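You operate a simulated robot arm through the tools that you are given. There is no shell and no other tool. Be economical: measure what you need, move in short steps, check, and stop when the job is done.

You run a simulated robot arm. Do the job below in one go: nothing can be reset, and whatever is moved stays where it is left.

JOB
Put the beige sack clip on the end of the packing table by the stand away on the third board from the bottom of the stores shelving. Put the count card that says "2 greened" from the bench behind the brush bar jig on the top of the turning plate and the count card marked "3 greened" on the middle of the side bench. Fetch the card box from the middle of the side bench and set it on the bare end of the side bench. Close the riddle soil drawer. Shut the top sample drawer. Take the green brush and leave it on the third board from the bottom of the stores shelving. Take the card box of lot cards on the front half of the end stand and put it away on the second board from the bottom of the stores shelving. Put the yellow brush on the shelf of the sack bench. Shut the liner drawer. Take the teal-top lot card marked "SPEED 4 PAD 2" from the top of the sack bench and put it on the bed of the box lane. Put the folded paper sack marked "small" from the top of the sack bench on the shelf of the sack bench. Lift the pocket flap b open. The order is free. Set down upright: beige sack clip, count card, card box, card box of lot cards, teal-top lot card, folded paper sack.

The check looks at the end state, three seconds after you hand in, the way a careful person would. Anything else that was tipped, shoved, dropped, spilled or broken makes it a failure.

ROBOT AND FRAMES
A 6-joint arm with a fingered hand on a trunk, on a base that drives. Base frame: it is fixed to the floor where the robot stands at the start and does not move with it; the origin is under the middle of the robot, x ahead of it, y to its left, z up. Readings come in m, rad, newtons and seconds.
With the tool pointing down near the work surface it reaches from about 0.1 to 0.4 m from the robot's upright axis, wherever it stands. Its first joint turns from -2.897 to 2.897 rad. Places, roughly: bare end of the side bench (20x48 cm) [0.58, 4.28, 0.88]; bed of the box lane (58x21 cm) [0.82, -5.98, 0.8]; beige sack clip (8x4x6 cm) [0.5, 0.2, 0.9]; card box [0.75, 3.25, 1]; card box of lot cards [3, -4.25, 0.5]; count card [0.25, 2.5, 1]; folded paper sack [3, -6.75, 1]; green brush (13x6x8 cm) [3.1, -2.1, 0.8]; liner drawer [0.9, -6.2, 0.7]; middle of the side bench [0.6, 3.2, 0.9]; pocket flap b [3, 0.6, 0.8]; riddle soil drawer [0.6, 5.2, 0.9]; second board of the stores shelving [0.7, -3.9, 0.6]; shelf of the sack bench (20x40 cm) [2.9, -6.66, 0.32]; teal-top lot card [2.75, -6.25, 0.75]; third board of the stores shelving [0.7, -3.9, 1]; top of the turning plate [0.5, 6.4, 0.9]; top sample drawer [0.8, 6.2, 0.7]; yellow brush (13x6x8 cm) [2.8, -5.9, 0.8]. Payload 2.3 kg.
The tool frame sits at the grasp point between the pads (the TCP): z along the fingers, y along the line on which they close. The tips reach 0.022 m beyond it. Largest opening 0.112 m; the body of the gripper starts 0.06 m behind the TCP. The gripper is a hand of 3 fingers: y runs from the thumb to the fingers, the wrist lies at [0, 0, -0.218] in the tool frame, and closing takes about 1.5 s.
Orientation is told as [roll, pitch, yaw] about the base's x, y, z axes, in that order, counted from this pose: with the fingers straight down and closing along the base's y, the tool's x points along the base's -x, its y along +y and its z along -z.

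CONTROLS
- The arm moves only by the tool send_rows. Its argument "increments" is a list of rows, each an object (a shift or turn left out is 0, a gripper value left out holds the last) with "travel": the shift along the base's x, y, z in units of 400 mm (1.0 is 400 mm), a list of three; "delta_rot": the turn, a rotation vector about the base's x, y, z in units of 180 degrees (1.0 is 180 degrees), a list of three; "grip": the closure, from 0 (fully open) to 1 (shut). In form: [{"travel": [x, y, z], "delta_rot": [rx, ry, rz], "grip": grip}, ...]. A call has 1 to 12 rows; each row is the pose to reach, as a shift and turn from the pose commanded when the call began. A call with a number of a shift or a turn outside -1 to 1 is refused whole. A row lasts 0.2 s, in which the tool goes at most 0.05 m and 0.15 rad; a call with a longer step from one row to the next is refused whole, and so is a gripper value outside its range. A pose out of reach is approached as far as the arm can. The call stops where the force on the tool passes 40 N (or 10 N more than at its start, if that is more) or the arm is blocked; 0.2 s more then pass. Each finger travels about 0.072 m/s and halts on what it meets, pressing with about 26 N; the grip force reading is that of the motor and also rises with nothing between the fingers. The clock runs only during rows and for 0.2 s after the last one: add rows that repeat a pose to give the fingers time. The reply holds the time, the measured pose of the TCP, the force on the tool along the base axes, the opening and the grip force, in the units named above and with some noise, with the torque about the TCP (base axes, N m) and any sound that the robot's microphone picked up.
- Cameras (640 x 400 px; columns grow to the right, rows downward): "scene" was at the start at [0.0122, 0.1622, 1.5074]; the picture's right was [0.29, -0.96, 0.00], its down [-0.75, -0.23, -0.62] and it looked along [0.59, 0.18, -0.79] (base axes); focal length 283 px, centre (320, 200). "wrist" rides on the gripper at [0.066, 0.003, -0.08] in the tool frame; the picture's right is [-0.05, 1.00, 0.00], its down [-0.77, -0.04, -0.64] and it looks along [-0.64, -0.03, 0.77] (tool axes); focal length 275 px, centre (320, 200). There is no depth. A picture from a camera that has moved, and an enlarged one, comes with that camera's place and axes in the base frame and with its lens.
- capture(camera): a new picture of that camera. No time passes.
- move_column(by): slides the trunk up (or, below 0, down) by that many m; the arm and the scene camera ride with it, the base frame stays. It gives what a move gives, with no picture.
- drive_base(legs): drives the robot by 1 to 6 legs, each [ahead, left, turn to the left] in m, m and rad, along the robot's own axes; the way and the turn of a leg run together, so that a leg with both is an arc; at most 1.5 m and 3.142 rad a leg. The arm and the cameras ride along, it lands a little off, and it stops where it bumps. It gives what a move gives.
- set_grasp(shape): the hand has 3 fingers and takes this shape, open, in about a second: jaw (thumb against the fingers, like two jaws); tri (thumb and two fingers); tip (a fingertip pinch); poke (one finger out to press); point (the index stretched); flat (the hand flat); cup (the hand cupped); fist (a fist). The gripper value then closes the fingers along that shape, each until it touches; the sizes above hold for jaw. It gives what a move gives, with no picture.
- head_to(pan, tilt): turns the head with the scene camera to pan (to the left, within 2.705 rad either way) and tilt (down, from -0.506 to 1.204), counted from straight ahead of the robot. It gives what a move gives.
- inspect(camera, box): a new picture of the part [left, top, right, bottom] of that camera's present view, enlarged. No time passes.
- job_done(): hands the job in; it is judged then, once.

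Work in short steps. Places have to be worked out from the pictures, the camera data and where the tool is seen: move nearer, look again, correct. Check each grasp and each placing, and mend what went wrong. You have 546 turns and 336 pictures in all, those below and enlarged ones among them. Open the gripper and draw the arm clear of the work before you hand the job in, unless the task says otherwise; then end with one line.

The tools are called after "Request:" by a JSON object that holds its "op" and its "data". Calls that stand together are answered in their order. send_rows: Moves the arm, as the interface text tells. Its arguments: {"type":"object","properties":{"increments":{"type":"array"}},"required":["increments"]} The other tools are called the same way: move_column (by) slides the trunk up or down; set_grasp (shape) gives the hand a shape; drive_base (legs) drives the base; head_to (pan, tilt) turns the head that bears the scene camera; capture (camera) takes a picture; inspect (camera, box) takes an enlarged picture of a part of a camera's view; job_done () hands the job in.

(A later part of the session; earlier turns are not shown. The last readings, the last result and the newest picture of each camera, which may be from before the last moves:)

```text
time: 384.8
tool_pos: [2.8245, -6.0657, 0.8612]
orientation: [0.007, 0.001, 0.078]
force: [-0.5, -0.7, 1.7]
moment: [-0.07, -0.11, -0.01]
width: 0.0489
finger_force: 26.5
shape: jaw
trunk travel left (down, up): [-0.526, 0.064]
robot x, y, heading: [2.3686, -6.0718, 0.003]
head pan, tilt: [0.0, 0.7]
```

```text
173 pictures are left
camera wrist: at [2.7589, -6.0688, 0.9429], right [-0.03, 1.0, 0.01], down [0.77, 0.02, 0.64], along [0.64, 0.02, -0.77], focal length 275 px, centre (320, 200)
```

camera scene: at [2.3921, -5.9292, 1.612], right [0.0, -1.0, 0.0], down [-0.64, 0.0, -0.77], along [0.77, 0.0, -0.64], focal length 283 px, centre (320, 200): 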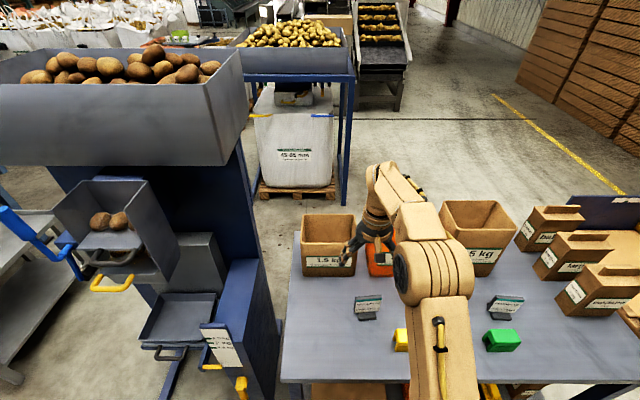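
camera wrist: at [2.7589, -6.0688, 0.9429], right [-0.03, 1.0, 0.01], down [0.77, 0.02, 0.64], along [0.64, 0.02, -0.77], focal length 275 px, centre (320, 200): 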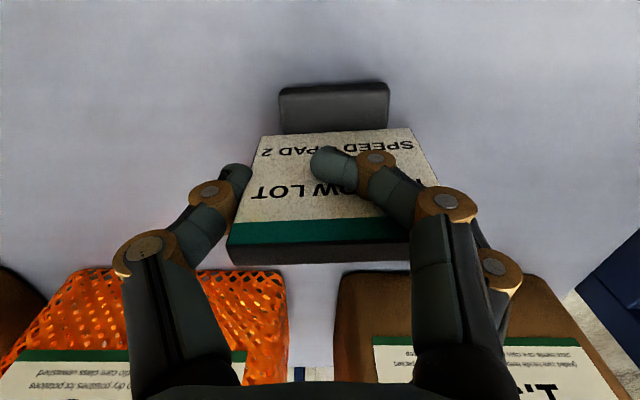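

One finger slid in front of the plate – poor grip. I reopen, rise, and instead pinch the plate through its thickness (closing along x).

Request:
{"op": "send_rows", "data": {"increments": [{"grip": 0.5}, {"grip": 0.2}, {"grip": 0}, {"grip": 0}, {"travel": [0, 0, 0.1], "grip": 0}, {"travel": [0, 0, 0.2], "grip": 0}, {"travel": [0, 0, 0.25], "grip": 0}]}}

Request:
{"op": "send_rows", "data": {"increments": [{"delta_rot": [0, 0, -0.045], "grip": 0.3}, {"delta_rot": [0, 0, -0.09], "grip": 0.5}, {"delta_rot": [0, 0, -0.135]}, {"delta_rot": [0, 0, -0.18]}, {"delta_rot": [0, 0, -0.225]}, {"delta_rot": [0, 0, -0.27]}, {"delta_rot": [0, 0, -0.315]}, {"delta_rot": [0, 0, -0.36]}, {"delta_rot": [0, 0, -0.405]}, {"delta_rot": [0, 0, -0.45]}, {"delta_rot": [0, 0, -0.495]}, {"delta_rot": [0, 0, -0.5]}]}}

Request:
{"op": "capture", "data": {"camera": "wrist"}}

Request:
{"op": "inspect", "data": {"camera": "scene", "box": [330, 230, 450, 350]}}

```text
time: 386.4
tool_pos: [2.8249, -6.065, 0.9628]
orientation: [0.007, 0.0, 0.076]
force: [0.8, 0.0, 0.6]
moment: [-0.02, -0.01, 0.03]
width: 0.112
finger_force: 0.0
shape: jaw
trunk travel left (down, up): [-0.526, 0.064]
robot x, y, heading: [2.3692, -6.0684, 0.003]
head pan, tilt: [0.0, 0.7]
```

```text
time: 389.0
tool_pos: [2.8246, -6.065, 0.9616]
orientation: [0.007, 0.0, -1.495]
force: [0.2, -0.3, 0.2]
moment: [0.0, -0.01, -0.03]
width: 0.0565
finger_force: 0.0
shape: jaw
trunk travel left (down, up): [-0.526, 0.064]
robot x, y, heading: [2.3685, -6.0711, 0.005]
head pan, tilt: [0.0, 0.7]
```

```text
172 pictures are left
camera wrist: at [2.8228, -5.9997, 1.0431], right [1.0, 0.03, 0.01], down [0.02, -0.77, 0.64], along [0.02, -0.64, -0.77], focal length 275 px, centre (320, 200)
```

wrist: 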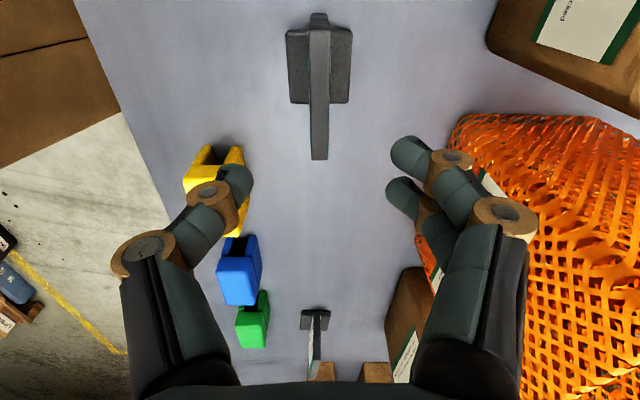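

```text
3.33 times, centred on (390, 290) of scene
camera zoom: at [2.3924, -5.9288, 1.6119], right [0.0, -1.0, 0.0], down [-0.64, 0.0, -0.76], along [0.76, 0.0, -0.64], focal length 942 px, centre (87, -100)
```

zoom: 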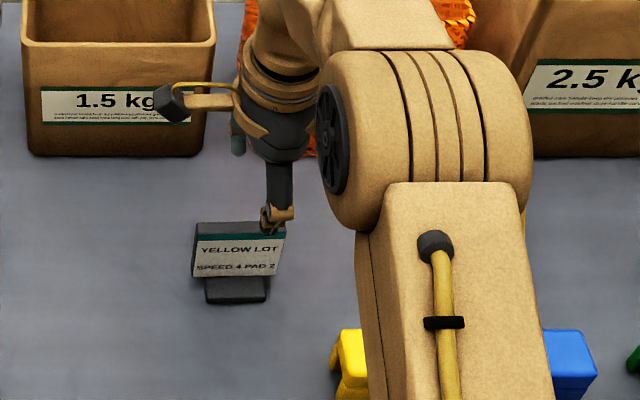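

The plate is nearly upright and centred at [2.825, −6.055]. Lower and pinch.

Request:
{"op": "send_rows", "data": {"increments": [{"travel": [0, 0.02, -0.08], "grip": 0.5}, {"travel": [0, 0.02, -0.16]}, {"travel": [0, 0.02, -0.225]}, {"travel": [0, 0.02, -0.225], "grip": 1}, {"travel": [0, 0.02, -0.225], "grip": 1}, {"travel": [0, 0.02, -0.225], "grip": 1}, {"travel": [0, 0.02, -0.225], "grip": 1}]}}

Request:
{"op": "send_rows", "data": {"increments": [{"travel": [0, 0, 0.04], "grip": 1}, {"travel": [0, 0, 0.12], "grip": 1}, {"travel": [0, 0, 0.2], "grip": 1}]}}

Request:
{"op": "capture", "data": {"camera": "wrist"}}

Request:
{"op": "inspect", "data": {"camera": "scene", "box": [310, 200, 450, 340]}}

```text
time: 390.6
tool_pos: [2.8245, -6.0564, 0.8713]
orientation: [0.006, 0.0, -1.495]
force: [0.2, -0.2, -0.2]
moment: [-0.01, -0.02, 0.01]
width: 0.0065
finger_force: 25.8
shape: jaw
trunk travel left (down, up): [-0.526, 0.064]
robot x, y, heading: [2.3691, -6.0698, 0.004]
head pan, tilt: [0.0, 0.7]
```

```text
time: 391.4
tool_pos: [2.8246, -6.0563, 0.9527]
orientation: [0.006, -0.001, -1.496]
force: [0.8, 0.4, -1.1]
moment: [0.0, 0.01, -0.01]
width: 0.0068
finger_force: 25.8
shape: jaw
trunk travel left (down, up): [-0.526, 0.064]
robot x, y, heading: [2.3663, -6.0712, 0.007]
head pan, tilt: [0.0, 0.7]
```

```text
170 pictures are left
camera wrist: at [2.8219, -5.9909, 1.0339], right [1.0, 0.03, 0.01], down [0.02, -0.77, 0.64], along [0.02, -0.64, -0.77], focal length 275 px, centre (320, 200)
```

wrist: 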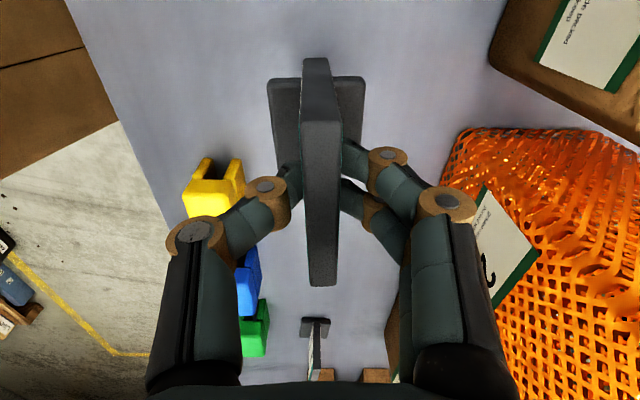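

```text
2.86 times, centred on (380, 270) of scene
camera zoom: at [2.392, -5.9287, 1.6119], right [0.0, -1.0, 0.0], down [-0.64, 0.0, -0.77], along [0.77, 0.0, -0.64], focal length 808 px, centre (149, 0)
```

zoom: 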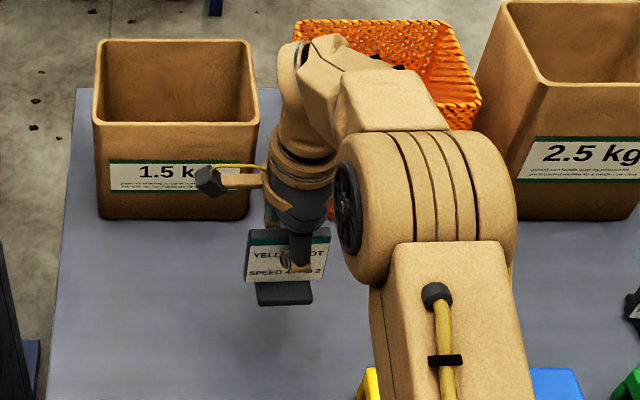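

Held well. Lift, retract, drive back into the aisle and turn to the box lane.

Request:
{"op": "send_rows", "data": {"increments": [{"travel": [0, 0, 0.12], "grip": 1}, {"travel": [0, 0, 0.24]}, {"travel": [-0.1, 0, 0.3]}, {"travel": [-0.2, 0, 0.36]}, {"travel": [-0.3, 0, 0.42]}, {"travel": [-0.36, 0, 0.45]}]}}

Request:
{"op": "drive_base", "data": {"legs": [[-0.62, 0, 0], [0, 0, 3.14]]}}

Request:
{"op": "capture", "data": {"camera": "scene"}}

```text
time: 392.8
tool_pos: [2.6786, -6.0585, 1.1315]
orientation: [0.005, -0.002, -1.493]
force: [0.4, -0.3, 0.0]
moment: [-0.02, -0.02, 0.03]
width: 0.0064
finger_force: 26.2
shape: jaw
trunk travel left (down, up): [-0.526, 0.064]
robot x, y, heading: [2.3675, -6.0666, -0.001]
head pan, tilt: [0.0, 0.7]
```

```text
time: 403.7
tool_pos: [1.439, -6.0899, 1.1314]
orientation: [0.006, -0.002, 1.669]
force: [0.0, 0.8, -1.4]
moment: [0.0, -0.02, -0.03]
width: 0.0064
finger_force: 26.1
shape: jaw
trunk travel left (down, up): [-0.526, 0.064]
robot x, y, heading: [1.7476, -6.0733, -3.117]
head pan, tilt: [0.0, 0.7]
```

```text
168 pictures are left
camera scene: at [1.729, -6.2141, 1.6119], right [-0.03, 1.0, 0.0], down [0.64, 0.02, -0.76], along [-0.76, -0.02, -0.64], focal length 283 px, centre (320, 200)
```

scene: 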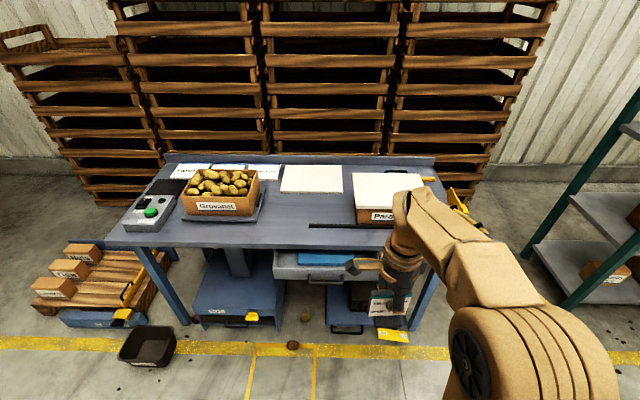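

Request:
{"op": "inspect", "data": {"camera": "scene", "box": [240, 150, 480, 320]}}

```text
2.35 times, centred on (360, 235) of scene
camera zoom: at [1.729, -6.2141, 1.6119], right [-0.03, 1.0, 0.0], down [0.64, 0.02, -0.76], along [-0.76, -0.02, -0.64], focal length 665 px, centre (226, 118)
```

zoom: 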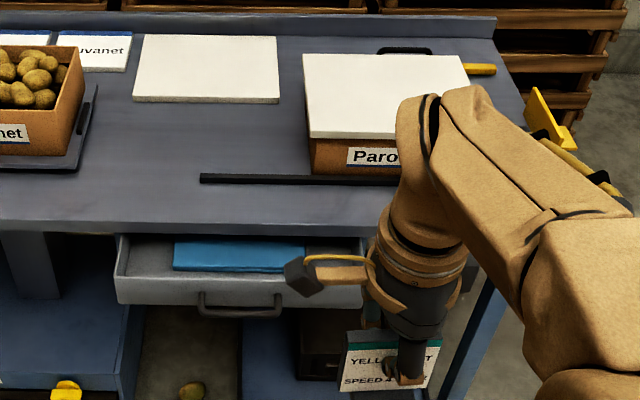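

The open liner drawer would block me from reaching the bed spot (left of the "Par…" box, ≈[0.82, −6.17]). I'll park the card on the table's front strip from the right side, shut the drawer, then move the card onto the bed.

Request:
{"op": "drive_base", "data": {"legs": [[0, -0.31, -0.025], [0.42, 0, 0]]}}

Request:
{"op": "capture", "data": {"camera": "scene"}}

Request:
{"op": "capture", "data": {"camera": "wrist"}}

```text
time: 407.9
tool_pos: [1.0149, -5.7725, 1.1315]
orientation: [0.007, 0.0, 1.645]
force: [0.7, -0.1, 0.2]
moment: [0.0, 0.01, 0.0]
width: 0.0066
finger_force: 26.1
shape: jaw
trunk travel left (down, up): [-0.526, 0.064]
robot x, y, heading: [1.3245, -5.7631, 3.137]
head pan, tilt: [0.0, 0.7]
```

```text
166 pictures are left
camera scene: at [1.3022, -5.9037, 1.6119], right [0.0, 1.0, 0.0], down [0.64, 0.0, -0.76], along [-0.76, 0.0, -0.64], focal length 283 px, centre (320, 200)
```

scene: 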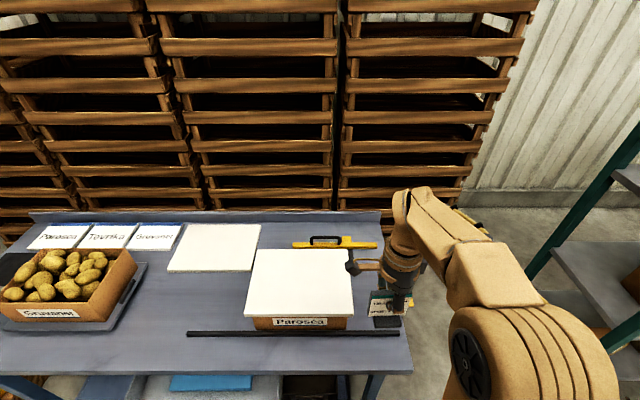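

```text
165 pictures are left
camera wrist: at [1.0174, -5.8392, 1.2134], right [-1.0, -0.03, 0.01], down [-0.02, 0.77, 0.64], along [-0.02, 0.64, -0.77], focal length 275 px, centre (320, 200)
```

wrist: 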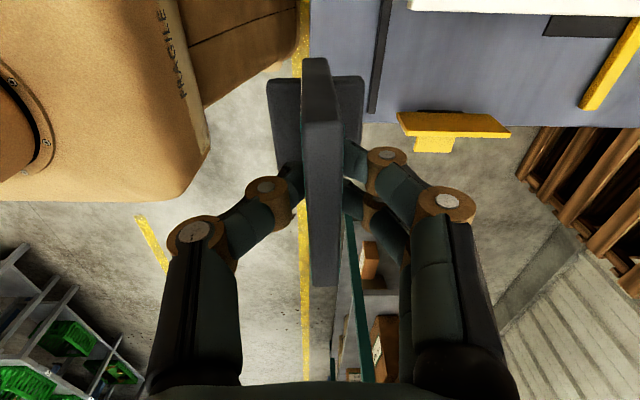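

Place it on the strip at [0.965, −5.82].

Request:
{"op": "send_rows", "data": {"increments": [{"travel": [-0.06, -0.05, -0.08], "grip": 1}, {"travel": [-0.12, -0.1, -0.18]}, {"travel": [-0.12, -0.1, -0.3]}, {"travel": [-0.12, -0.1, -0.42]}, {"travel": [-0.12, -0.1, -0.54]}, {"travel": [-0.12, -0.1, -0.6]}]}}

Request:
{"op": "capture", "data": {"camera": "scene"}}

Request:
{"op": "capture", "data": {"camera": "wrist"}}

```text
refused: row 2 steps farther than a row can; nothing moved
```

```text
164 pictures are left
camera scene: at [1.3022, -5.9037, 1.6119], right [0.0, 1.0, 0.0], down [0.64, 0.0, -0.76], along [-0.76, 0.0, -0.64], focal length 283 px, centre (320, 200)
```

scene: 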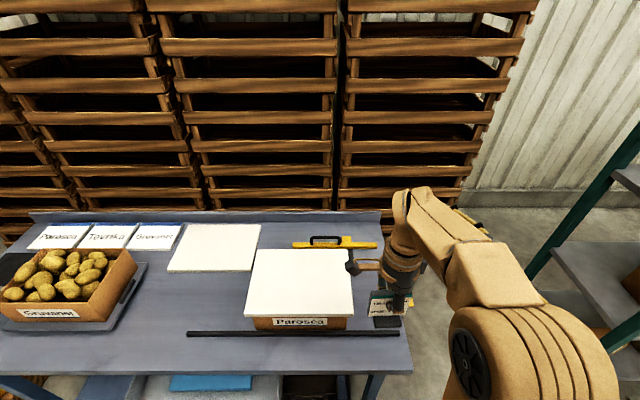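

```text
163 pictures are left
camera wrist: at [1.0174, -5.8392, 1.2134], right [-1.0, -0.03, 0.01], down [-0.02, 0.77, 0.64], along [-0.02, 0.64, -0.77], focal length 275 px, centre (320, 200)
```

wrist: 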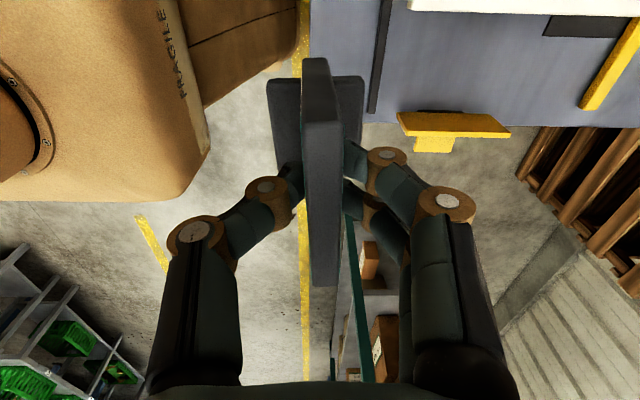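

Request:
{"op": "send_rows", "data": {"increments": [{"travel": [-0.05, -0.05, -0.06], "grip": 1}, {"travel": [-0.1, -0.1, -0.12]}, {"travel": [-0.1, -0.12, -0.22]}, {"travel": [-0.1, -0.12, -0.33]}, {"travel": [-0.1, -0.12, -0.44]}, {"travel": [-0.1, -0.12, -0.54]}, {"travel": [-0.1, -0.12, -0.6]}]}}

Request:
{"op": "capture", "data": {"camera": "wrist"}}

Request:
{"op": "inspect", "data": {"camera": "scene", "box": [300, 280, 440, 400]}}

```text
time: 409.5
tool_pos: [0.976, -5.8219, 0.8909]
orientation: [0.008, 0.0, 1.643]
force: [-0.2, -1.0, -0.1]
moment: [0.02, 0.0, 0.02]
width: 0.0062
finger_force: 25.9
shape: jaw
trunk travel left (down, up): [-0.526, 0.064]
robot x, y, heading: [1.3247, -5.7644, 3.139]
head pan, tilt: [0.0, 0.7]
```

```text
162 pictures are left
camera wrist: at [0.9784, -5.8883, 0.9728], right [-1.0, -0.03, 0.01], down [-0.02, 0.77, 0.64], along [-0.02, 0.64, -0.77], focal length 275 px, centre (320, 200)
```

wrist: 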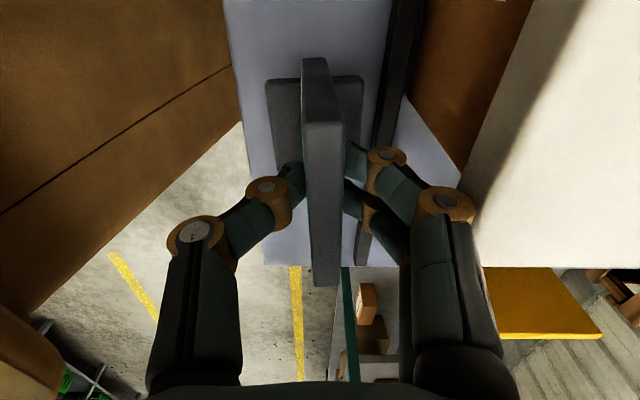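

```text
3.33 times, centred on (370, 340) of scene
camera zoom: at [1.3026, -5.9038, 1.6119], right [0.0, 1.0, 0.0], down [0.64, 0.0, -0.76], along [-0.76, 0.0, -0.64], focal length 942 px, centre (153, -267)
```

zoom: 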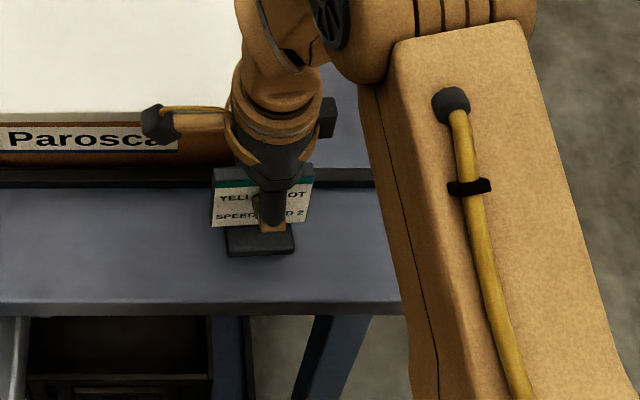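

Request:
{"op": "send_rows", "data": {"increments": [{"travel": [0, 0, -0.025], "grip": 1}, {"travel": [0, 0, -0.042]}, {"travel": [0, 0, -0.05]}, {"travel": [0, 0, -0.05]}]}}

```text
time: 410.5
tool_pos: [0.9766, -5.8207, 0.8731]
orientation: [0.005, -0.001, 1.642]
force: [0.7, 0.1, -0.4]
moment: [0.03, 0.02, -0.07]
width: 0.0065
finger_force: 26.1
shape: jaw
trunk travel left (down, up): [-0.526, 0.064]
robot x, y, heading: [1.3278, -5.7615, 3.141]
head pan, tilt: [0.0, 0.7]
```

Request:
{"op": "send_rows", "data": {"increments": [{"travel": [0, 0, -0.008], "grip": 1}, {"travel": [0, 0, -0.016]}, {"travel": [0, 0, -0.024]}, {"travel": [0, 0, -0.024]}]}}

```text
time: 411.3
tool_pos: [0.9764, -5.8215, 0.8682]
orientation: [0.019, 0.002, 1.644]
force: [4.7, 0.1, 36.4]
moment: [0.07, -0.05, -0.02]
width: 0.0106
finger_force: 26.6
shape: jaw
trunk travel left (down, up): [-0.526, 0.064]
robot x, y, heading: [1.3295, -5.7627, 3.14]
head pan, tilt: [0.0, 0.7]
stopped in row 3: the force on the tool passed its limit at 44 N (the readings are from after the stop); the commanded pose is now the measured one
```

Seated. Ease up, open, rise and check.

Request:
{"op": "send_rows", "data": {"increments": [{"travel": [0, 0, 0.008], "grip": 0.8}, {"travel": [0, 0, 0.008], "grip": 0.6}, {"travel": [0, 0, 0.008], "grip": 0.5}, {"travel": [0, 0, 0.008], "grip": 0.5}, {"travel": [0, 0, 0.1], "grip": 0.5}, {"travel": [0, 0, 0.2], "grip": 0.5}, {"travel": [0, 0, 0.32], "grip": 0.5}, {"travel": [0.1, 0, 0.42], "grip": 0.5}]}}

Request:
{"op": "capture", "data": {"camera": "scene"}}

```text
refused: row 8 steps farther than a row can; nothing moved
```

```text
160 pictures are left
camera scene: at [1.3087, -5.9027, 1.6125], right [0.0, 1.0, 0.0], down [0.64, 0.0, -0.77], along [-0.77, 0.0, -0.64], focal length 283 px, centre (320, 200)
```

scene: 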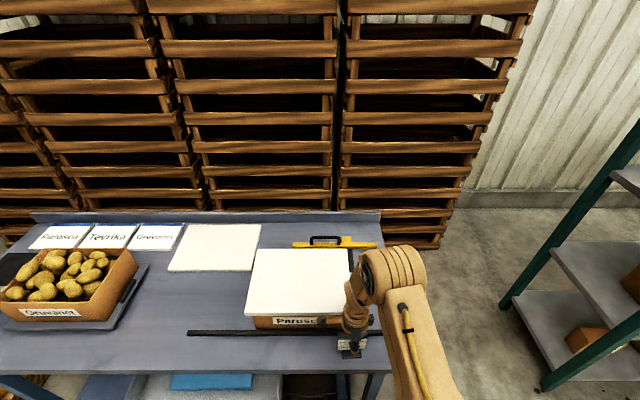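

Request:
{"op": "send_rows", "data": {"increments": [{"travel": [0, 0, 0.008], "grip": 0.8}, {"travel": [0, 0, 0.008], "grip": 0.6}, {"travel": [0, 0, 0.008], "grip": 0.5}, {"travel": [0, 0, 0.008], "grip": 0.5}, {"travel": [0, 0, 0.1], "grip": 0.5}, {"travel": [0, 0, 0.2], "grip": 0.5}, {"travel": [0, 0, 0.32], "grip": 0.5}, {"travel": [0.06, 0, 0.42], "grip": 0.5}]}}

Request:
{"op": "drive_base", "data": {"legs": [[-0.25, 0, 0]]}}

Request:
{"op": "capture", "data": {"camera": "scene"}}

```text
time: 413.1
tool_pos: [0.9986, -5.8228, 1.0328]
orientation: [0.011, 0.001, 1.645]
force: [1.0, 0.1, -1.1]
moment: [0.01, 0.02, -0.02]
width: 0.0556
finger_force: 0.1
shape: jaw
trunk travel left (down, up): [-0.526, 0.064]
robot x, y, heading: [1.3291, -5.7602, 3.138]
head pan, tilt: [0.0, 0.7]
```

```text
time: 414.9
tool_pos: [1.2484, -5.8224, 1.034]
orientation: [0.012, -0.001, 1.646]
force: [0.3, -0.2, 0.4]
moment: [-0.04, 0.03, -0.03]
width: 0.0555
finger_force: 0.0
shape: jaw
trunk travel left (down, up): [-0.526, 0.064]
robot x, y, heading: [1.5793, -5.7614, 3.137]
head pan, tilt: [0.0, 0.7]
```

```text
159 pictures are left
camera scene: at [1.5537, -5.904, 1.6119], right [0.0, 1.0, 0.0], down [0.64, 0.0, -0.77], along [-0.77, 0.0, -0.64], focal length 283 px, centre (320, 200)
```

scene: 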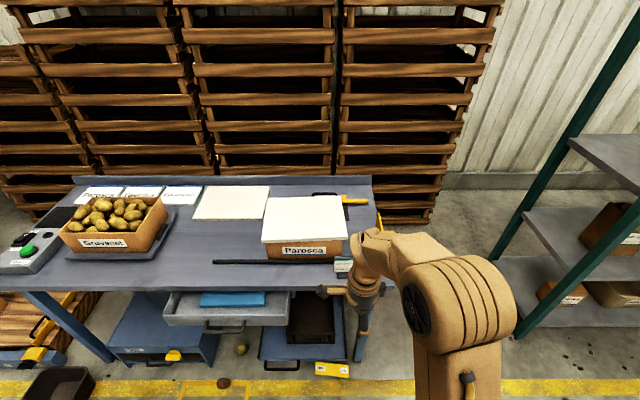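

Card stands on the strip. Now the liner drawer (front ≈ x 1.1, y −6.41…−6.0, z≈0.70). I turn the hand, close the fingers, and set it to point forward at low trunk to push the drawer.

Request:
{"op": "send_rows", "data": {"increments": [{"travel": [0.02, 0.03, 0.08], "delta_rot": [0, 0, 0.045], "grip": 0.7}, {"travel": [0.02, 0.06, 0.16], "delta_rot": [0, 0, 0.09], "grip": 1}, {"travel": [0.02, 0.1, 0.24], "delta_rot": [0, 0, 0.135]}, {"travel": [0.0, 0.15, 0.32], "delta_rot": [0, 0, 0.18]}, {"travel": [0, 0.15, 0.4], "delta_rot": [0, 0, 0.225]}, {"travel": [0, 0.15, 0.45], "delta_rot": [0, 0, 0.27]}, {"travel": [0, 0.15, 0.45], "delta_rot": [0, 0, 0.315]}, {"travel": [0, 0.15, 0.45], "delta_rot": [0, 0, 0.36]}, {"travel": [0, 0.15, 0.45], "delta_rot": [0, 0, 0.405]}, {"travel": [0, 0.15, 0.45], "delta_rot": [0, 0, 0.45]}, {"travel": [0, 0.15, 0.45], "delta_rot": [0, 0, 0.476]}]}}

Request:
{"op": "drive_base", "data": {"legs": [[-0.25, 0, 0], [0, 0.45, 0]]}}

Request:
{"op": "send_rows", "data": {"increments": [{"travel": [-0.02, 0, 0], "delta_rot": [0, 0.045, 0]}, {"travel": [-0.06, 0, 0], "delta_rot": [0, 0.09, 0]}, {"travel": [-0.1, 0, 0], "delta_rot": [0, 0.135, 0]}, {"travel": [-0.16, 0, 0], "delta_rot": [0, 0.18, 0]}, {"travel": [-0.22, 0, 0], "delta_rot": [0, 0.225, 0]}, {"travel": [-0.28, 0, 0], "delta_rot": [0, 0.27, 0]}, {"travel": [-0.34, 0, 0], "delta_rot": [0, 0.315, 0]}, {"travel": [-0.4, 0, 0], "delta_rot": [0, 0.333, 0]}]}}

Request:
{"op": "capture", "data": {"camera": "scene"}}

```text
time: 417.3
tool_pos: [1.2472, -5.7618, 1.2128]
orientation: [0.011, 0.001, 3.139]
force: [-0.9, 0.2, -0.5]
moment: [0.04, 0.01, 0.01]
width: 0.0
finger_force: 26.2
shape: jaw
trunk travel left (down, up): [-0.526, 0.064]
robot x, y, heading: [1.5777, -5.7645, 3.137]
head pan, tilt: [0.0, 0.7]
```

```text
time: 421.4
tool_pos: [1.495, -6.2126, 1.2136]
orientation: [0.011, 0.0, 3.135]
force: [0.5, 0.1, 1.4]
moment: [-0.01, 0.01, 0.03]
width: 0.0
finger_force: 26.1
shape: jaw
trunk travel left (down, up): [-0.526, 0.064]
robot x, y, heading: [1.8266, -6.2137, 3.136]
head pan, tilt: [0.0, 0.7]
```

```text
time: 423.2
tool_pos: [1.3393, -6.2128, 1.2122]
orientation: [0.022, -1.037, 3.134]
force: [-1.0, -0.4, 0.0]
moment: [0.0, 0.01, 0.01]
width: 0.0001
finger_force: 26.3
shape: jaw
out of reach, approached as far as the arm can: row 8
trunk travel left (down, up): [-0.526, 0.064]
robot x, y, heading: [1.8267, -6.2134, 3.141]
head pan, tilt: [0.0, 0.7]
```

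```text
158 pictures are left
camera scene: at [1.7993, -6.3553, 1.6119], right [0.0, 1.0, 0.0], down [0.64, 0.0, -0.76], along [-0.76, 0.0, -0.64], focal length 283 px, centre (320, 200)
```

scene: 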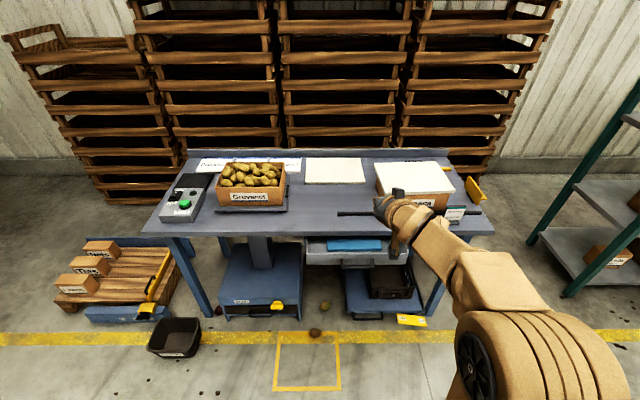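

Now lower so the fingertips are at drawer-front height (z≈0.70).

Request:
{"op": "move_column", "data": {"by": -0.4}}

Request:
{"op": "move_column", "data": {"by": -0.1}}

Request:
{"op": "capture", "data": {"camera": "scene"}}

Request:
{"op": "capture", "data": {"camera": "wrist"}}

```text
time: 427.1
tool_pos: [1.3408, -6.2133, 0.8125]
orientation: [0.024, -1.033, 3.129]
force: [-0.4, -0.1, 0.2]
moment: [0.01, 0.02, 0.0]
width: 0.0
finger_force: 25.6
shape: jaw
trunk travel left (down, up): [-0.126, 0.464]
robot x, y, heading: [1.8238, -6.2158, 3.134]
head pan, tilt: [0.0, 0.7]
```

```text
time: 428.4
tool_pos: [1.339, -6.213, 0.7124]
orientation: [0.025, -1.033, 3.129]
force: [0.1, -0.4, -0.5]
moment: [-0.02, 0.05, 0.0]
width: 0.0002
finger_force: 25.7
shape: jaw
trunk travel left (down, up): [-0.026, 0.564]
robot x, y, heading: [1.8239, -6.2143, 3.136]
head pan, tilt: [0.0, 0.7]
```

```text
157 pictures are left
camera scene: at [1.7997, -6.3553, 1.1119], right [0.0, 1.0, 0.0], down [0.64, 0.0, -0.77], along [-0.76, 0.0, -0.64], focal length 283 px, centre (320, 200)
```

scene: 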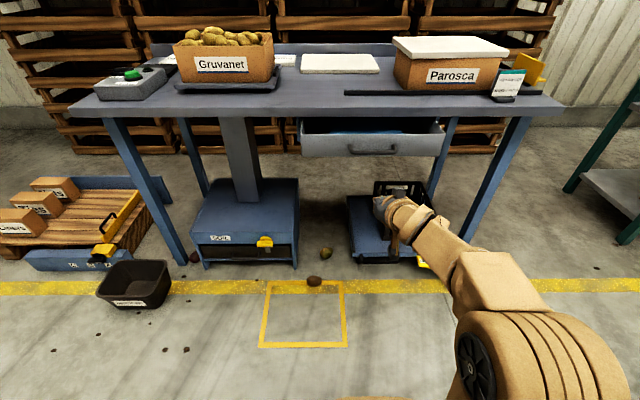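

```text
156 pictures are left
camera wrist: at [1.443, -6.2161, 0.698], right [-0.02, -1.0, 0.05], down [0.15, 0.05, 0.99], along [-0.99, 0.02, 0.15], focal length 275 px, centre (320, 200)
```

wrist: 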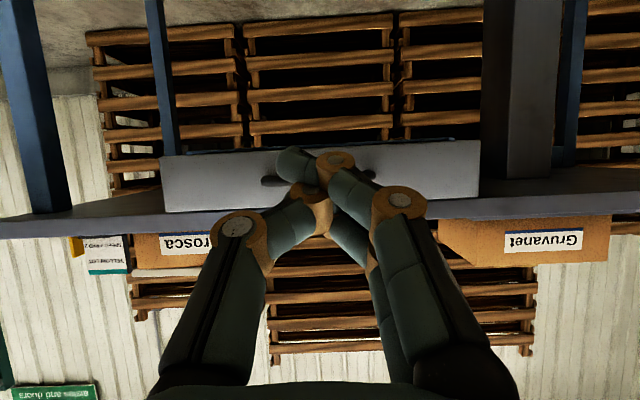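

The drawer front spans z 0.68–0.76; I shift 0.085 m right to miss the handle and drive up to it.

Request:
{"op": "drive_base", "data": {"legs": [[0, -0.085, 0], [0.2, 0, 0]]}}

Request:
{"op": "drive_base", "data": {"legs": [[0.06, 0, 0]]}}

Request:
{"op": "capture", "data": {"camera": "scene"}}

Request:
{"op": "capture", "data": {"camera": "wrist"}}

```text
time: 430.7
tool_pos: [1.1377, -6.1279, 0.7128]
orientation: [0.024, -1.034, 3.13]
force: [-0.2, 0.5, 0.7]
moment: [0.01, -0.01, 0.0]
width: 0.0
finger_force: 25.9
shape: jaw
trunk travel left (down, up): [-0.026, 0.564]
robot x, y, heading: [1.6225, -6.1272, 3.137]
head pan, tilt: [0.0, 0.7]
```

```text
time: 431.7
tool_pos: [1.0794, -6.1264, 0.7128]
orientation: [0.025, -1.033, 3.13]
force: [-0.8, -0.9, -0.4]
moment: [0.04, -0.02, 0.0]
width: 0.0
finger_force: 26.3
shape: jaw
trunk travel left (down, up): [-0.026, 0.564]
robot x, y, heading: [1.5633, -6.1272, 3.137]
head pan, tilt: [0.0, 0.7]
```

```text
155 pictures are left
camera scene: at [1.5387, -6.2683, 1.1119], right [0.0, 1.0, 0.0], down [0.64, 0.0, -0.77], along [-0.77, 0.0, -0.64], focal length 283 px, centre (320, 200)
```

scene: 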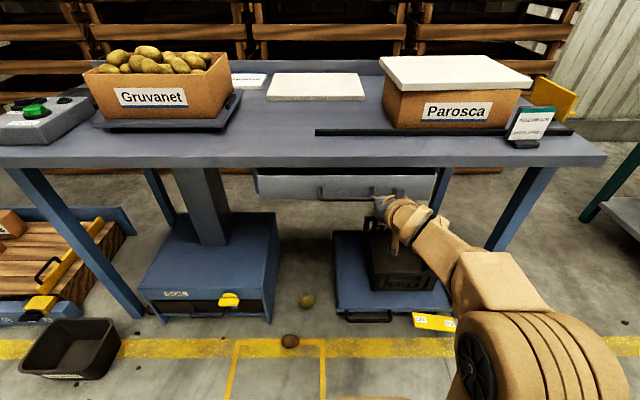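

```text
154 pictures are left
camera wrist: at [1.1818, -6.1296, 0.6978], right [-0.01, -1.0, 0.05], down [0.15, 0.05, 0.99], along [-0.99, 0.02, 0.15], focal length 275 px, centre (320, 200)
```

wrist: 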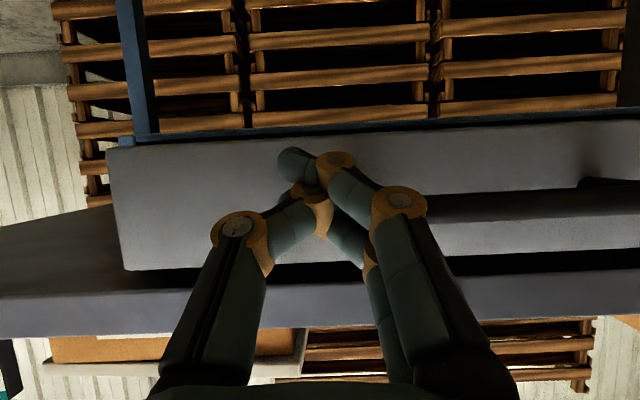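

No contact yet; continue.

Request:
{"op": "drive_base", "data": {"legs": [[0.05, 0, 0]]}}

Request:
{"op": "drive_base", "data": {"legs": [[0.04, 0, 0]]}}

Request:
{"op": "capture", "data": {"camera": "scene"}}

```text
time: 432.6
tool_pos: [1.0277, -6.1274, 0.7138]
orientation: [0.026, -1.032, 3.132]
force: [0.1, 0.4, -0.1]
moment: [0.0, -0.04, 0.02]
width: 0.0
finger_force: 25.4
shape: jaw
trunk travel left (down, up): [-0.026, 0.564]
robot x, y, heading: [1.5154, -6.127, 3.132]
head pan, tilt: [0.0, 0.7]
```

```text
time: 433.4
tool_pos: [1.0134, -6.123, 0.7117]
orientation: [0.027, -1.032, 3.124]
force: [13.5, 11.2, 3.7]
moment: [0.03, 0.15, 0.04]
width: 0.0
finger_force: 25.9
shape: jaw
trunk travel left (down, up): [-0.026, 0.564]
robot x, y, heading: [1.4967, -6.1233, 3.136]
head pan, tilt: [0.0, 0.7]
stopped in leg 1: the force on the tool passed its limit at 55 N (the readings are from after the stop); the commanded pose is now the measured one
```

```text
153 pictures are left
camera scene: at [1.4718, -6.266, 1.1122], right [0.01, 1.0, 0.0], down [0.64, -0.01, -0.77], along [-0.77, 0.0, -0.64], focal length 283 px, centre (320, 200)
```

scene: 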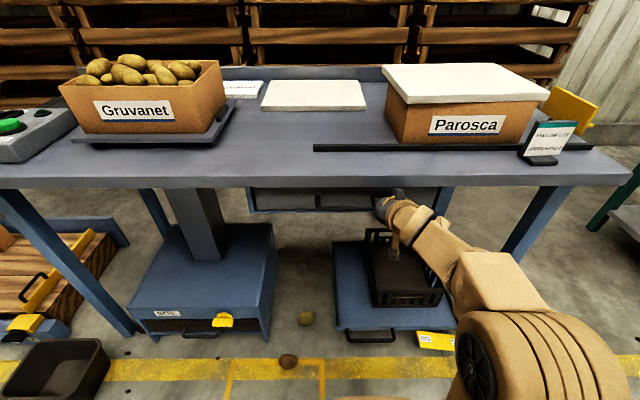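

Request:
{"op": "capture", "data": {"camera": "wrist"}}

Request:
{"op": "inspect", "data": {"camera": "scene", "box": [230, 150, 470, 260]}}

```text
152 pictures are left
camera wrist: at [1.1156, -6.1258, 0.6973], right [-0.02, -1.0, 0.05], down [0.15, 0.05, 0.99], along [-0.99, 0.03, 0.15], focal length 275 px, centre (320, 200)
```

wrist: 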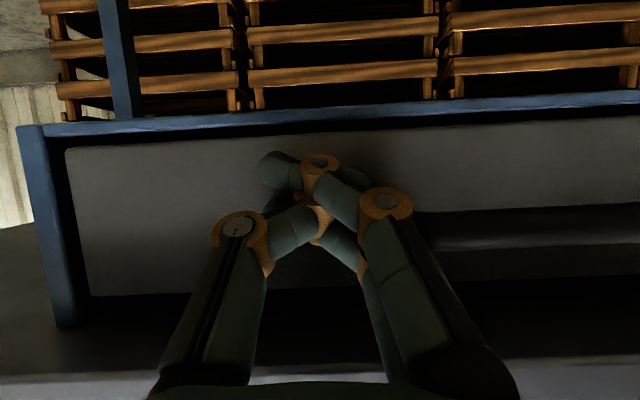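

```text
2.67 times, centred on (350, 205) of scene
camera zoom: at [1.4718, -6.266, 1.1122], right [0.01, 1.0, 0.0], down [0.64, -0.01, -0.77], along [-0.77, 0.0, -0.64], focal length 754 px, centre (240, 187)
```

zoom: 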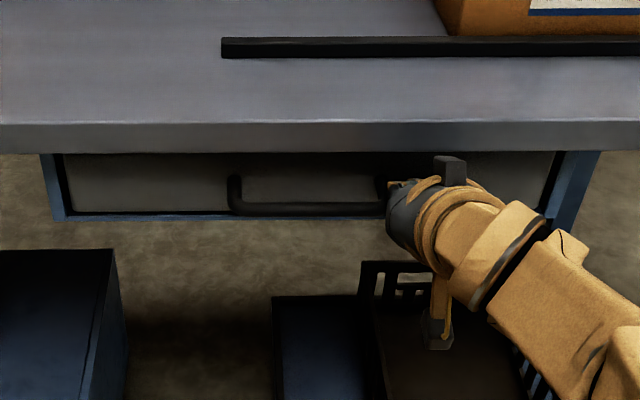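

The front now sits inside its frame. Back off and check.

Request:
{"op": "drive_base", "data": {"legs": [[-0.3, 0, 0]]}}

Request:
{"op": "capture", "data": {"camera": "scene"}}

Request:
{"op": "capture", "data": {"camera": "wrist"}}

```text
time: 435.5
tool_pos: [1.3061, -6.1277, 0.7106]
orientation: [0.024, -1.025, 3.131]
force: [-0.9, 0.0, -0.4]
moment: [0.0, 0.0, 0.02]
width: 0.0002
finger_force: 26.1
shape: jaw
trunk travel left (down, up): [-0.026, 0.564]
robot x, y, heading: [1.7887, -6.1261, 3.136]
head pan, tilt: [0.0, 0.7]
```

```text
150 pictures are left
camera scene: at [1.7659, -6.2689, 1.1119], right [0.0, 1.0, 0.0], down [0.64, 0.0, -0.76], along [-0.76, 0.0, -0.64], focal length 283 px, centre (320, 200)
```

scene: 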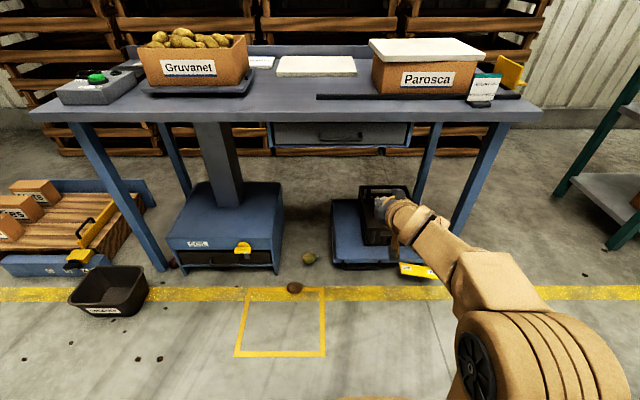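

```text
149 pictures are left
camera wrist: at [1.4102, -6.13, 0.6963], right [-0.01, -1.0, 0.05], down [0.14, 0.05, 0.99], along [-0.99, 0.02, 0.14], focal length 275 px, centre (320, 200)
```

wrist: 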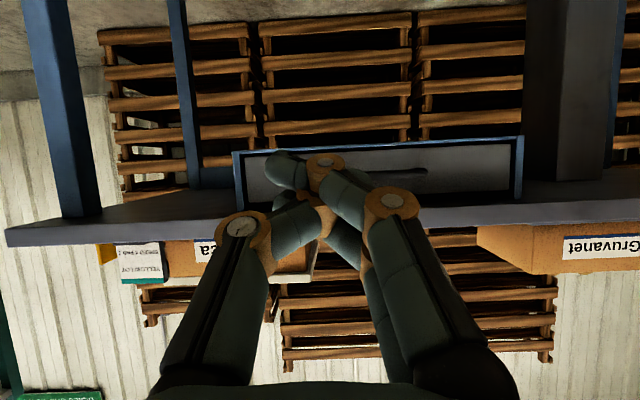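

Request:
{"op": "inspect", "data": {"camera": "scene", "box": [250, 100, 430, 170]}}

```text
3.56 times, centred on (340, 135) of scene
camera zoom: at [1.7659, -6.2689, 1.1119], right [0.0, 1.0, 0.0], down [0.64, 0.0, -0.76], along [-0.76, 0.0, -0.64], focal length 1005 px, centre (249, 431)
```

zoom: 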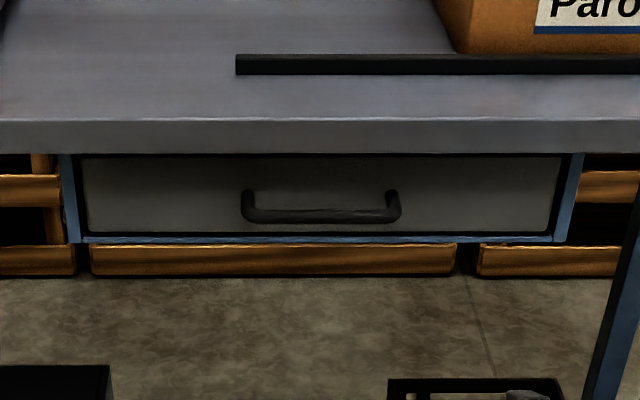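

Drawer is shut. Raise the trunk, straighten and turn the hand for the card again.

Request:
{"op": "move_column", "data": {"by": 0.4}}

Request:
{"op": "move_column", "data": {"by": 0.1}}

Request:
{"op": "send_rows", "data": {"increments": [{"travel": [0.06, 0, 0], "delta_rot": [0, -0.045, 0]}, {"travel": [0.12, 0, 0], "delta_rot": [0, -0.09, 0]}, {"travel": [0.18, 0, 0], "delta_rot": [0, -0.135, 0]}, {"travel": [0.24, 0, 0], "delta_rot": [0, -0.18, 0]}, {"travel": [0.3, 0, 0], "delta_rot": [0, -0.225, 0]}, {"travel": [0.34, 0, 0], "delta_rot": [0, -0.27, 0]}, {"travel": [0.38, 0, -0.05], "delta_rot": [0, -0.315, 0]}, {"travel": [0.4, 0, -0.1], "delta_rot": [0, -0.328, 0], "grip": 0.5}]}}

Request:
{"op": "send_rows", "data": {"increments": [{"delta_rot": [0, 0, -0.045], "grip": 0.5}, {"delta_rot": [0, 0, -0.09]}, {"delta_rot": [0, 0, -0.135]}, {"delta_rot": [0, 0, -0.18]}, {"delta_rot": [0, 0, -0.225]}, {"delta_rot": [0, 0, -0.27]}, {"delta_rot": [0, 0, -0.315]}, {"delta_rot": [0, 0, -0.36]}, {"delta_rot": [0, 0, -0.405]}, {"delta_rot": [0, 0, -0.45]}, {"delta_rot": [0, 0, -0.474]}]}}

Request:
{"op": "drive_base", "data": {"legs": [[0, -0.36, 0], [0.46, 0, 0]]}}

Request:
{"op": "capture", "data": {"camera": "wrist"}}

Request:
{"op": "capture", "data": {"camera": "scene"}}

```text
time: 439.3
tool_pos: [1.3061, -6.1269, 1.1106]
orientation: [0.023, -1.027, 3.131]
force: [0.5, 0.2, -0.3]
moment: [0.03, 0.0, 0.0]
width: 0.0001
finger_force: 25.9
shape: jaw
trunk travel left (down, up): [-0.426, 0.164]
robot x, y, heading: [1.791, -6.1262, 3.139]
head pan, tilt: [0.0, 0.7]
```

```text
time: 440.6
tool_pos: [1.307, -6.1283, 1.2097]
orientation: [0.023, -1.026, 3.132]
force: [0.4, 0.2, 0.6]
moment: [0.02, -0.01, 0.01]
width: 0.0
finger_force: 25.9
shape: jaw
trunk travel left (down, up): [-0.526, 0.064]
robot x, y, heading: [1.792, -6.1282, 3.143]
head pan, tilt: [0.0, 0.7]
```

```text
time: 442.4
tool_pos: [1.4673, -6.1287, 1.1699]
orientation: [0.017, 0.005, 3.136]
force: [0.6, 1.0, -0.3]
moment: [0.02, -0.02, 0.02]
width: 0.0544
finger_force: 0.1
shape: jaw
trunk travel left (down, up): [-0.526, 0.064]
robot x, y, heading: [1.7948, -6.1299, 3.138]
head pan, tilt: [0.0, 0.7]
```

```text
time: 444.8
tool_pos: [1.4661, -6.1275, 1.1706]
orientation: [0.016, 0.003, 1.647]
force: [0.1, -1.3, -0.3]
moment: [0.01, 0.0, -0.02]
width: 0.0556
finger_force: 0.1
shape: jaw
trunk travel left (down, up): [-0.526, 0.064]
robot x, y, heading: [1.7904, -6.1293, 3.141]
head pan, tilt: [0.0, 0.7]
```

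```text
time: 449.5
tool_pos: [1.0102, -5.7649, 1.1697]
orientation: [0.016, 0.003, 1.646]
force: [0.1, 0.3, 0.1]
moment: [0.0, 0.0, 0.0]
width: 0.056
finger_force: 0.0
shape: jaw
trunk travel left (down, up): [-0.526, 0.064]
robot x, y, heading: [1.3329, -5.7652, 3.143]
head pan, tilt: [0.0, 0.7]
```

```text
147 pictures are left
camera wrist: at [1.0142, -5.8326, 1.252], right [-1.0, -0.03, 0.01], down [-0.01, 0.77, 0.63], along [-0.03, 0.63, -0.77], focal length 275 px, centre (320, 200)
```

wrist: 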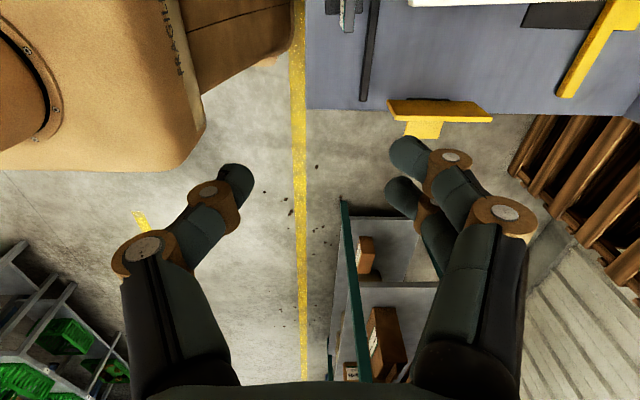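

```text
146 pictures are left
camera scene: at [1.3095, -5.9082, 1.6119], right [0.0, 1.0, 0.0], down [0.64, 0.0, -0.76], along [-0.76, 0.0, -0.64], focal length 283 px, centre (320, 200)
```

scene: 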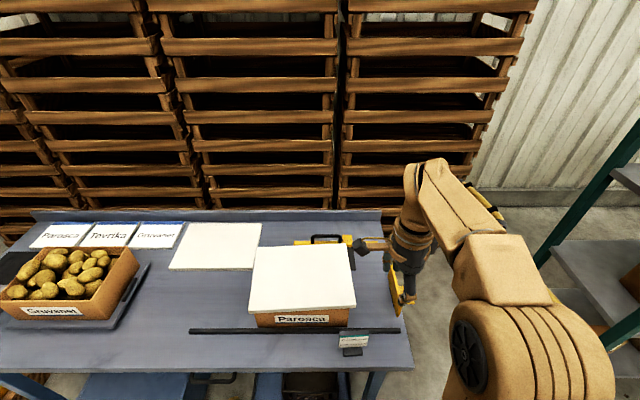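

Move over the card (known at [0.976, −5.822]) and check.

Request:
{"op": "send_rows", "data": {"increments": [{"travel": [-0.04, -0.07, -0.06], "grip": 0.5}, {"travel": [-0.085, -0.1415, -0.12]}, {"travel": [-0.085, -0.1415, -0.24]}, {"travel": [-0.085, -0.1415, -0.36]}, {"travel": [-0.085, -0.1415, -0.48]}, {"travel": [-0.085, -0.1415, -0.54]}]}}

Request:
{"op": "capture", "data": {"camera": "wrist"}}

```text
time: 450.9
tool_pos: [0.9766, -5.8213, 0.9543]
orientation: [0.017, 0.004, 1.645]
force: [0.1, 0.8, 0.1]
moment: [0.01, 0.01, 0.02]
width: 0.0562
finger_force: 0.0
shape: jaw
trunk travel left (down, up): [-0.526, 0.064]
robot x, y, heading: [1.3337, -5.7684, 3.139]
head pan, tilt: [0.0, 0.7]
```

```text
145 pictures are left
camera wrist: at [0.9808, -5.8884, 1.0359], right [-1.0, -0.03, 0.02], down [-0.01, 0.77, 0.63], along [-0.03, 0.63, -0.77], focal length 275 px, centre (320, 200)
```

wrist: 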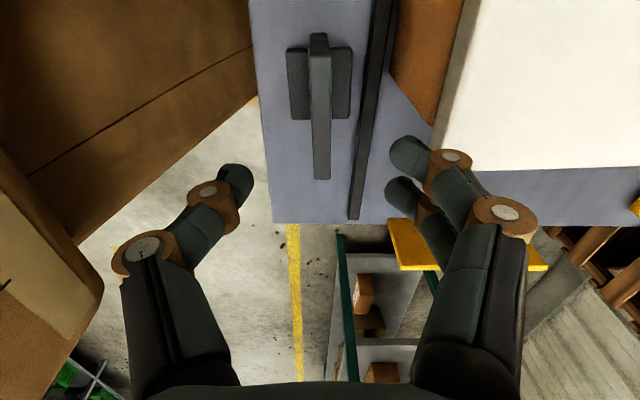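

Aligned. Down, pinch, lift.

Request:
{"op": "send_rows", "data": {"increments": [{"travel": [0, 0, -0.1], "grip": 0.5}, {"travel": [0, 0, -0.205]}, {"travel": [0, 0, -0.205], "grip": 1}, {"travel": [0, 0, -0.205], "grip": 1}, {"travel": [0, 0, -0.205], "grip": 1}, {"travel": [0, 0, -0.205], "grip": 1}, {"travel": [0, 0, -0.15], "grip": 1}, {"travel": [0, 0, -0.05], "grip": 1}, {"travel": [0, 0, 0.05], "grip": 1}, {"travel": [0.05, 0, 0.15], "grip": 1}, {"travel": [0.05, 0, 0.25], "grip": 1}]}}

Request:
{"op": "drive_base", "data": {"legs": [[-0.05, 0, 0], [0, 0.4, 0]]}}

Request:
{"op": "capture", "data": {"camera": "scene"}}

Request:
{"op": "capture", "data": {"camera": "wrist"}}

```text
time: 453.3
tool_pos: [0.9968, -5.8223, 1.0574]
orientation: [0.014, 0.005, 1.648]
force: [0.5, 0.1, -0.4]
moment: [0.0, -0.01, -0.01]
width: 0.0064
finger_force: 26.3
shape: jaw
trunk travel left (down, up): [-0.526, 0.064]
robot x, y, heading: [1.3376, -5.7666, 3.143]
head pan, tilt: [0.0, 0.7]
```

```text
time: 456.3
tool_pos: [1.0432, -6.2229, 1.0543]
orientation: [0.016, 0.002, 1.64]
force: [-0.4, -1.0, 0.2]
moment: [-0.02, 0.02, -0.02]
width: 0.0066
finger_force: 26.3
shape: jaw
trunk travel left (down, up): [-0.526, 0.064]
robot x, y, heading: [1.3839, -6.1697, 3.134]
head pan, tilt: [0.0, 0.7]
```

```text
144 pictures are left
camera scene: at [1.3558, -6.3112, 1.6119], right [0.01, 1.0, 0.0], down [0.64, -0.01, -0.76], along [-0.76, 0.01, -0.64], focal length 283 px, centre (320, 200)
```

scene: 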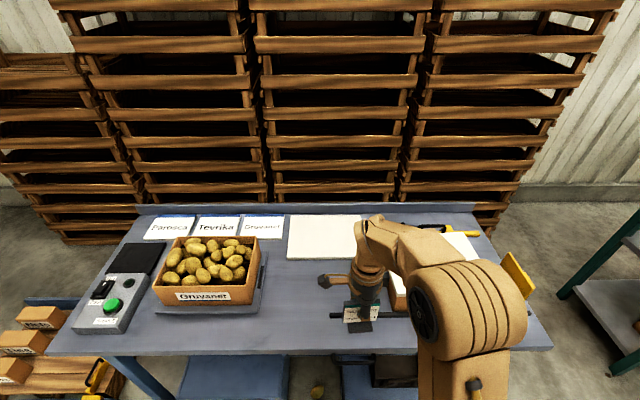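

```text
143 pictures are left
camera wrist: at [1.0463, -6.2885, 1.1371], right [-1.0, -0.02, 0.02], down [-0.01, 0.77, 0.63], along [-0.03, 0.63, -0.77], focal length 275 px, centre (320, 200)
```

wrist: 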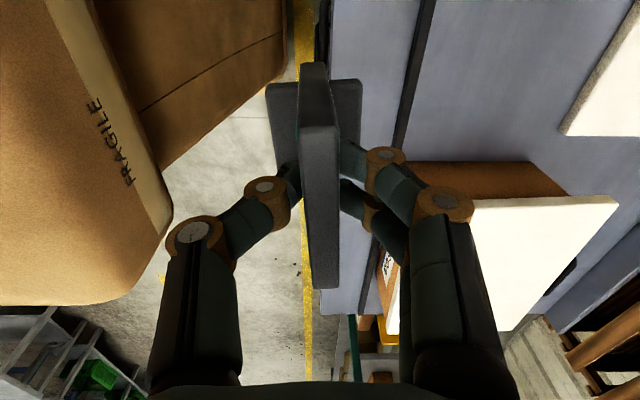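

Bed free area: x 0.72–0.92, y −6.27…−6.09. Drive 0.105 ahead and move the card to [0.82, −6.18].

Request:
{"op": "drive_base", "data": {"legs": [[0.105, 0, 0.006]]}}

Request:
{"op": "send_rows", "data": {"increments": [{"travel": [-0.1, 0.03, 0], "grip": 1}, {"travel": [-0.2, 0.07, 0]}, {"travel": [-0.28, 0.1, -0.05]}, {"travel": [-0.28, 0.1, -0.15]}, {"travel": [-0.28, 0.1, -0.25]}, {"travel": [-0.28, 0.1, -0.35]}]}}

Request:
{"op": "capture", "data": {"camera": "scene"}}

Request:
{"op": "capture", "data": {"camera": "wrist"}}

```text
time: 457.5
tool_pos: [0.9368, -6.2228, 1.0556]
orientation: [0.014, 0.004, 1.646]
force: [0.5, -0.2, -0.7]
moment: [0.01, -0.02, 0.0]
width: 0.0068
finger_force: 25.6
shape: jaw
trunk travel left (down, up): [-0.526, 0.064]
robot x, y, heading: [1.2773, -6.1683, 3.133]
head pan, tilt: [0.0, 0.7]
```

```text
time: 458.9
tool_pos: [0.8273, -6.185, 0.9155]
orientation: [0.016, 0.004, 1.645]
force: [-1.1, -0.2, -0.4]
moment: [0.04, 0.01, -0.03]
width: 0.0068
finger_force: 26.1
shape: jaw
trunk travel left (down, up): [-0.526, 0.064]
robot x, y, heading: [1.2772, -6.1686, 3.136]
head pan, tilt: [0.0, 0.7]
```

```text
142 pictures are left
camera scene: at [1.2511, -6.31, 1.6119], right [0.0, 1.0, 0.0], down [0.64, 0.0, -0.76], along [-0.76, 0.0, -0.64], focal length 283 px, centre (320, 200)
```

scene: 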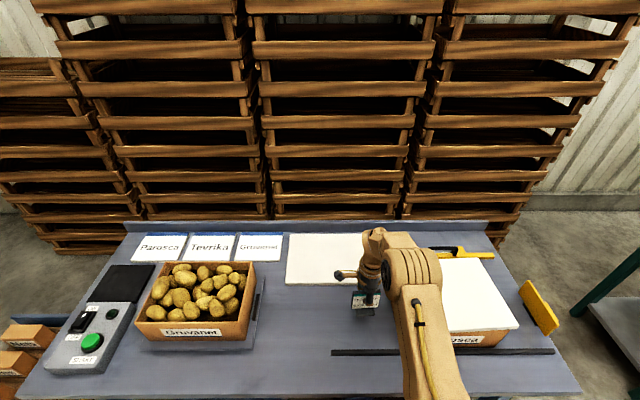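

```text
141 pictures are left
camera wrist: at [0.8314, -6.2502, 0.9973], right [-1.0, -0.03, 0.02], down [-0.01, 0.77, 0.63], along [-0.03, 0.63, -0.77], focal length 275 px, centre (320, 200)
```

wrist: 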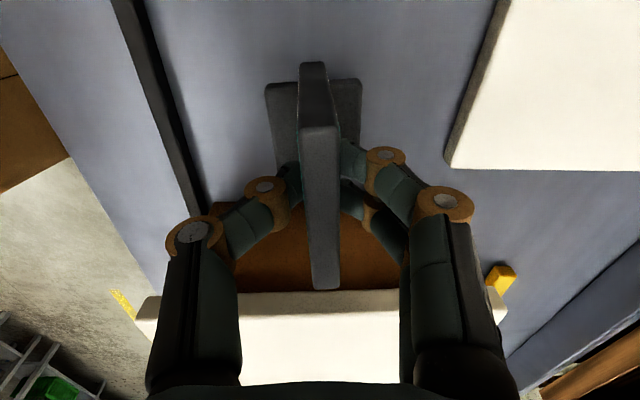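

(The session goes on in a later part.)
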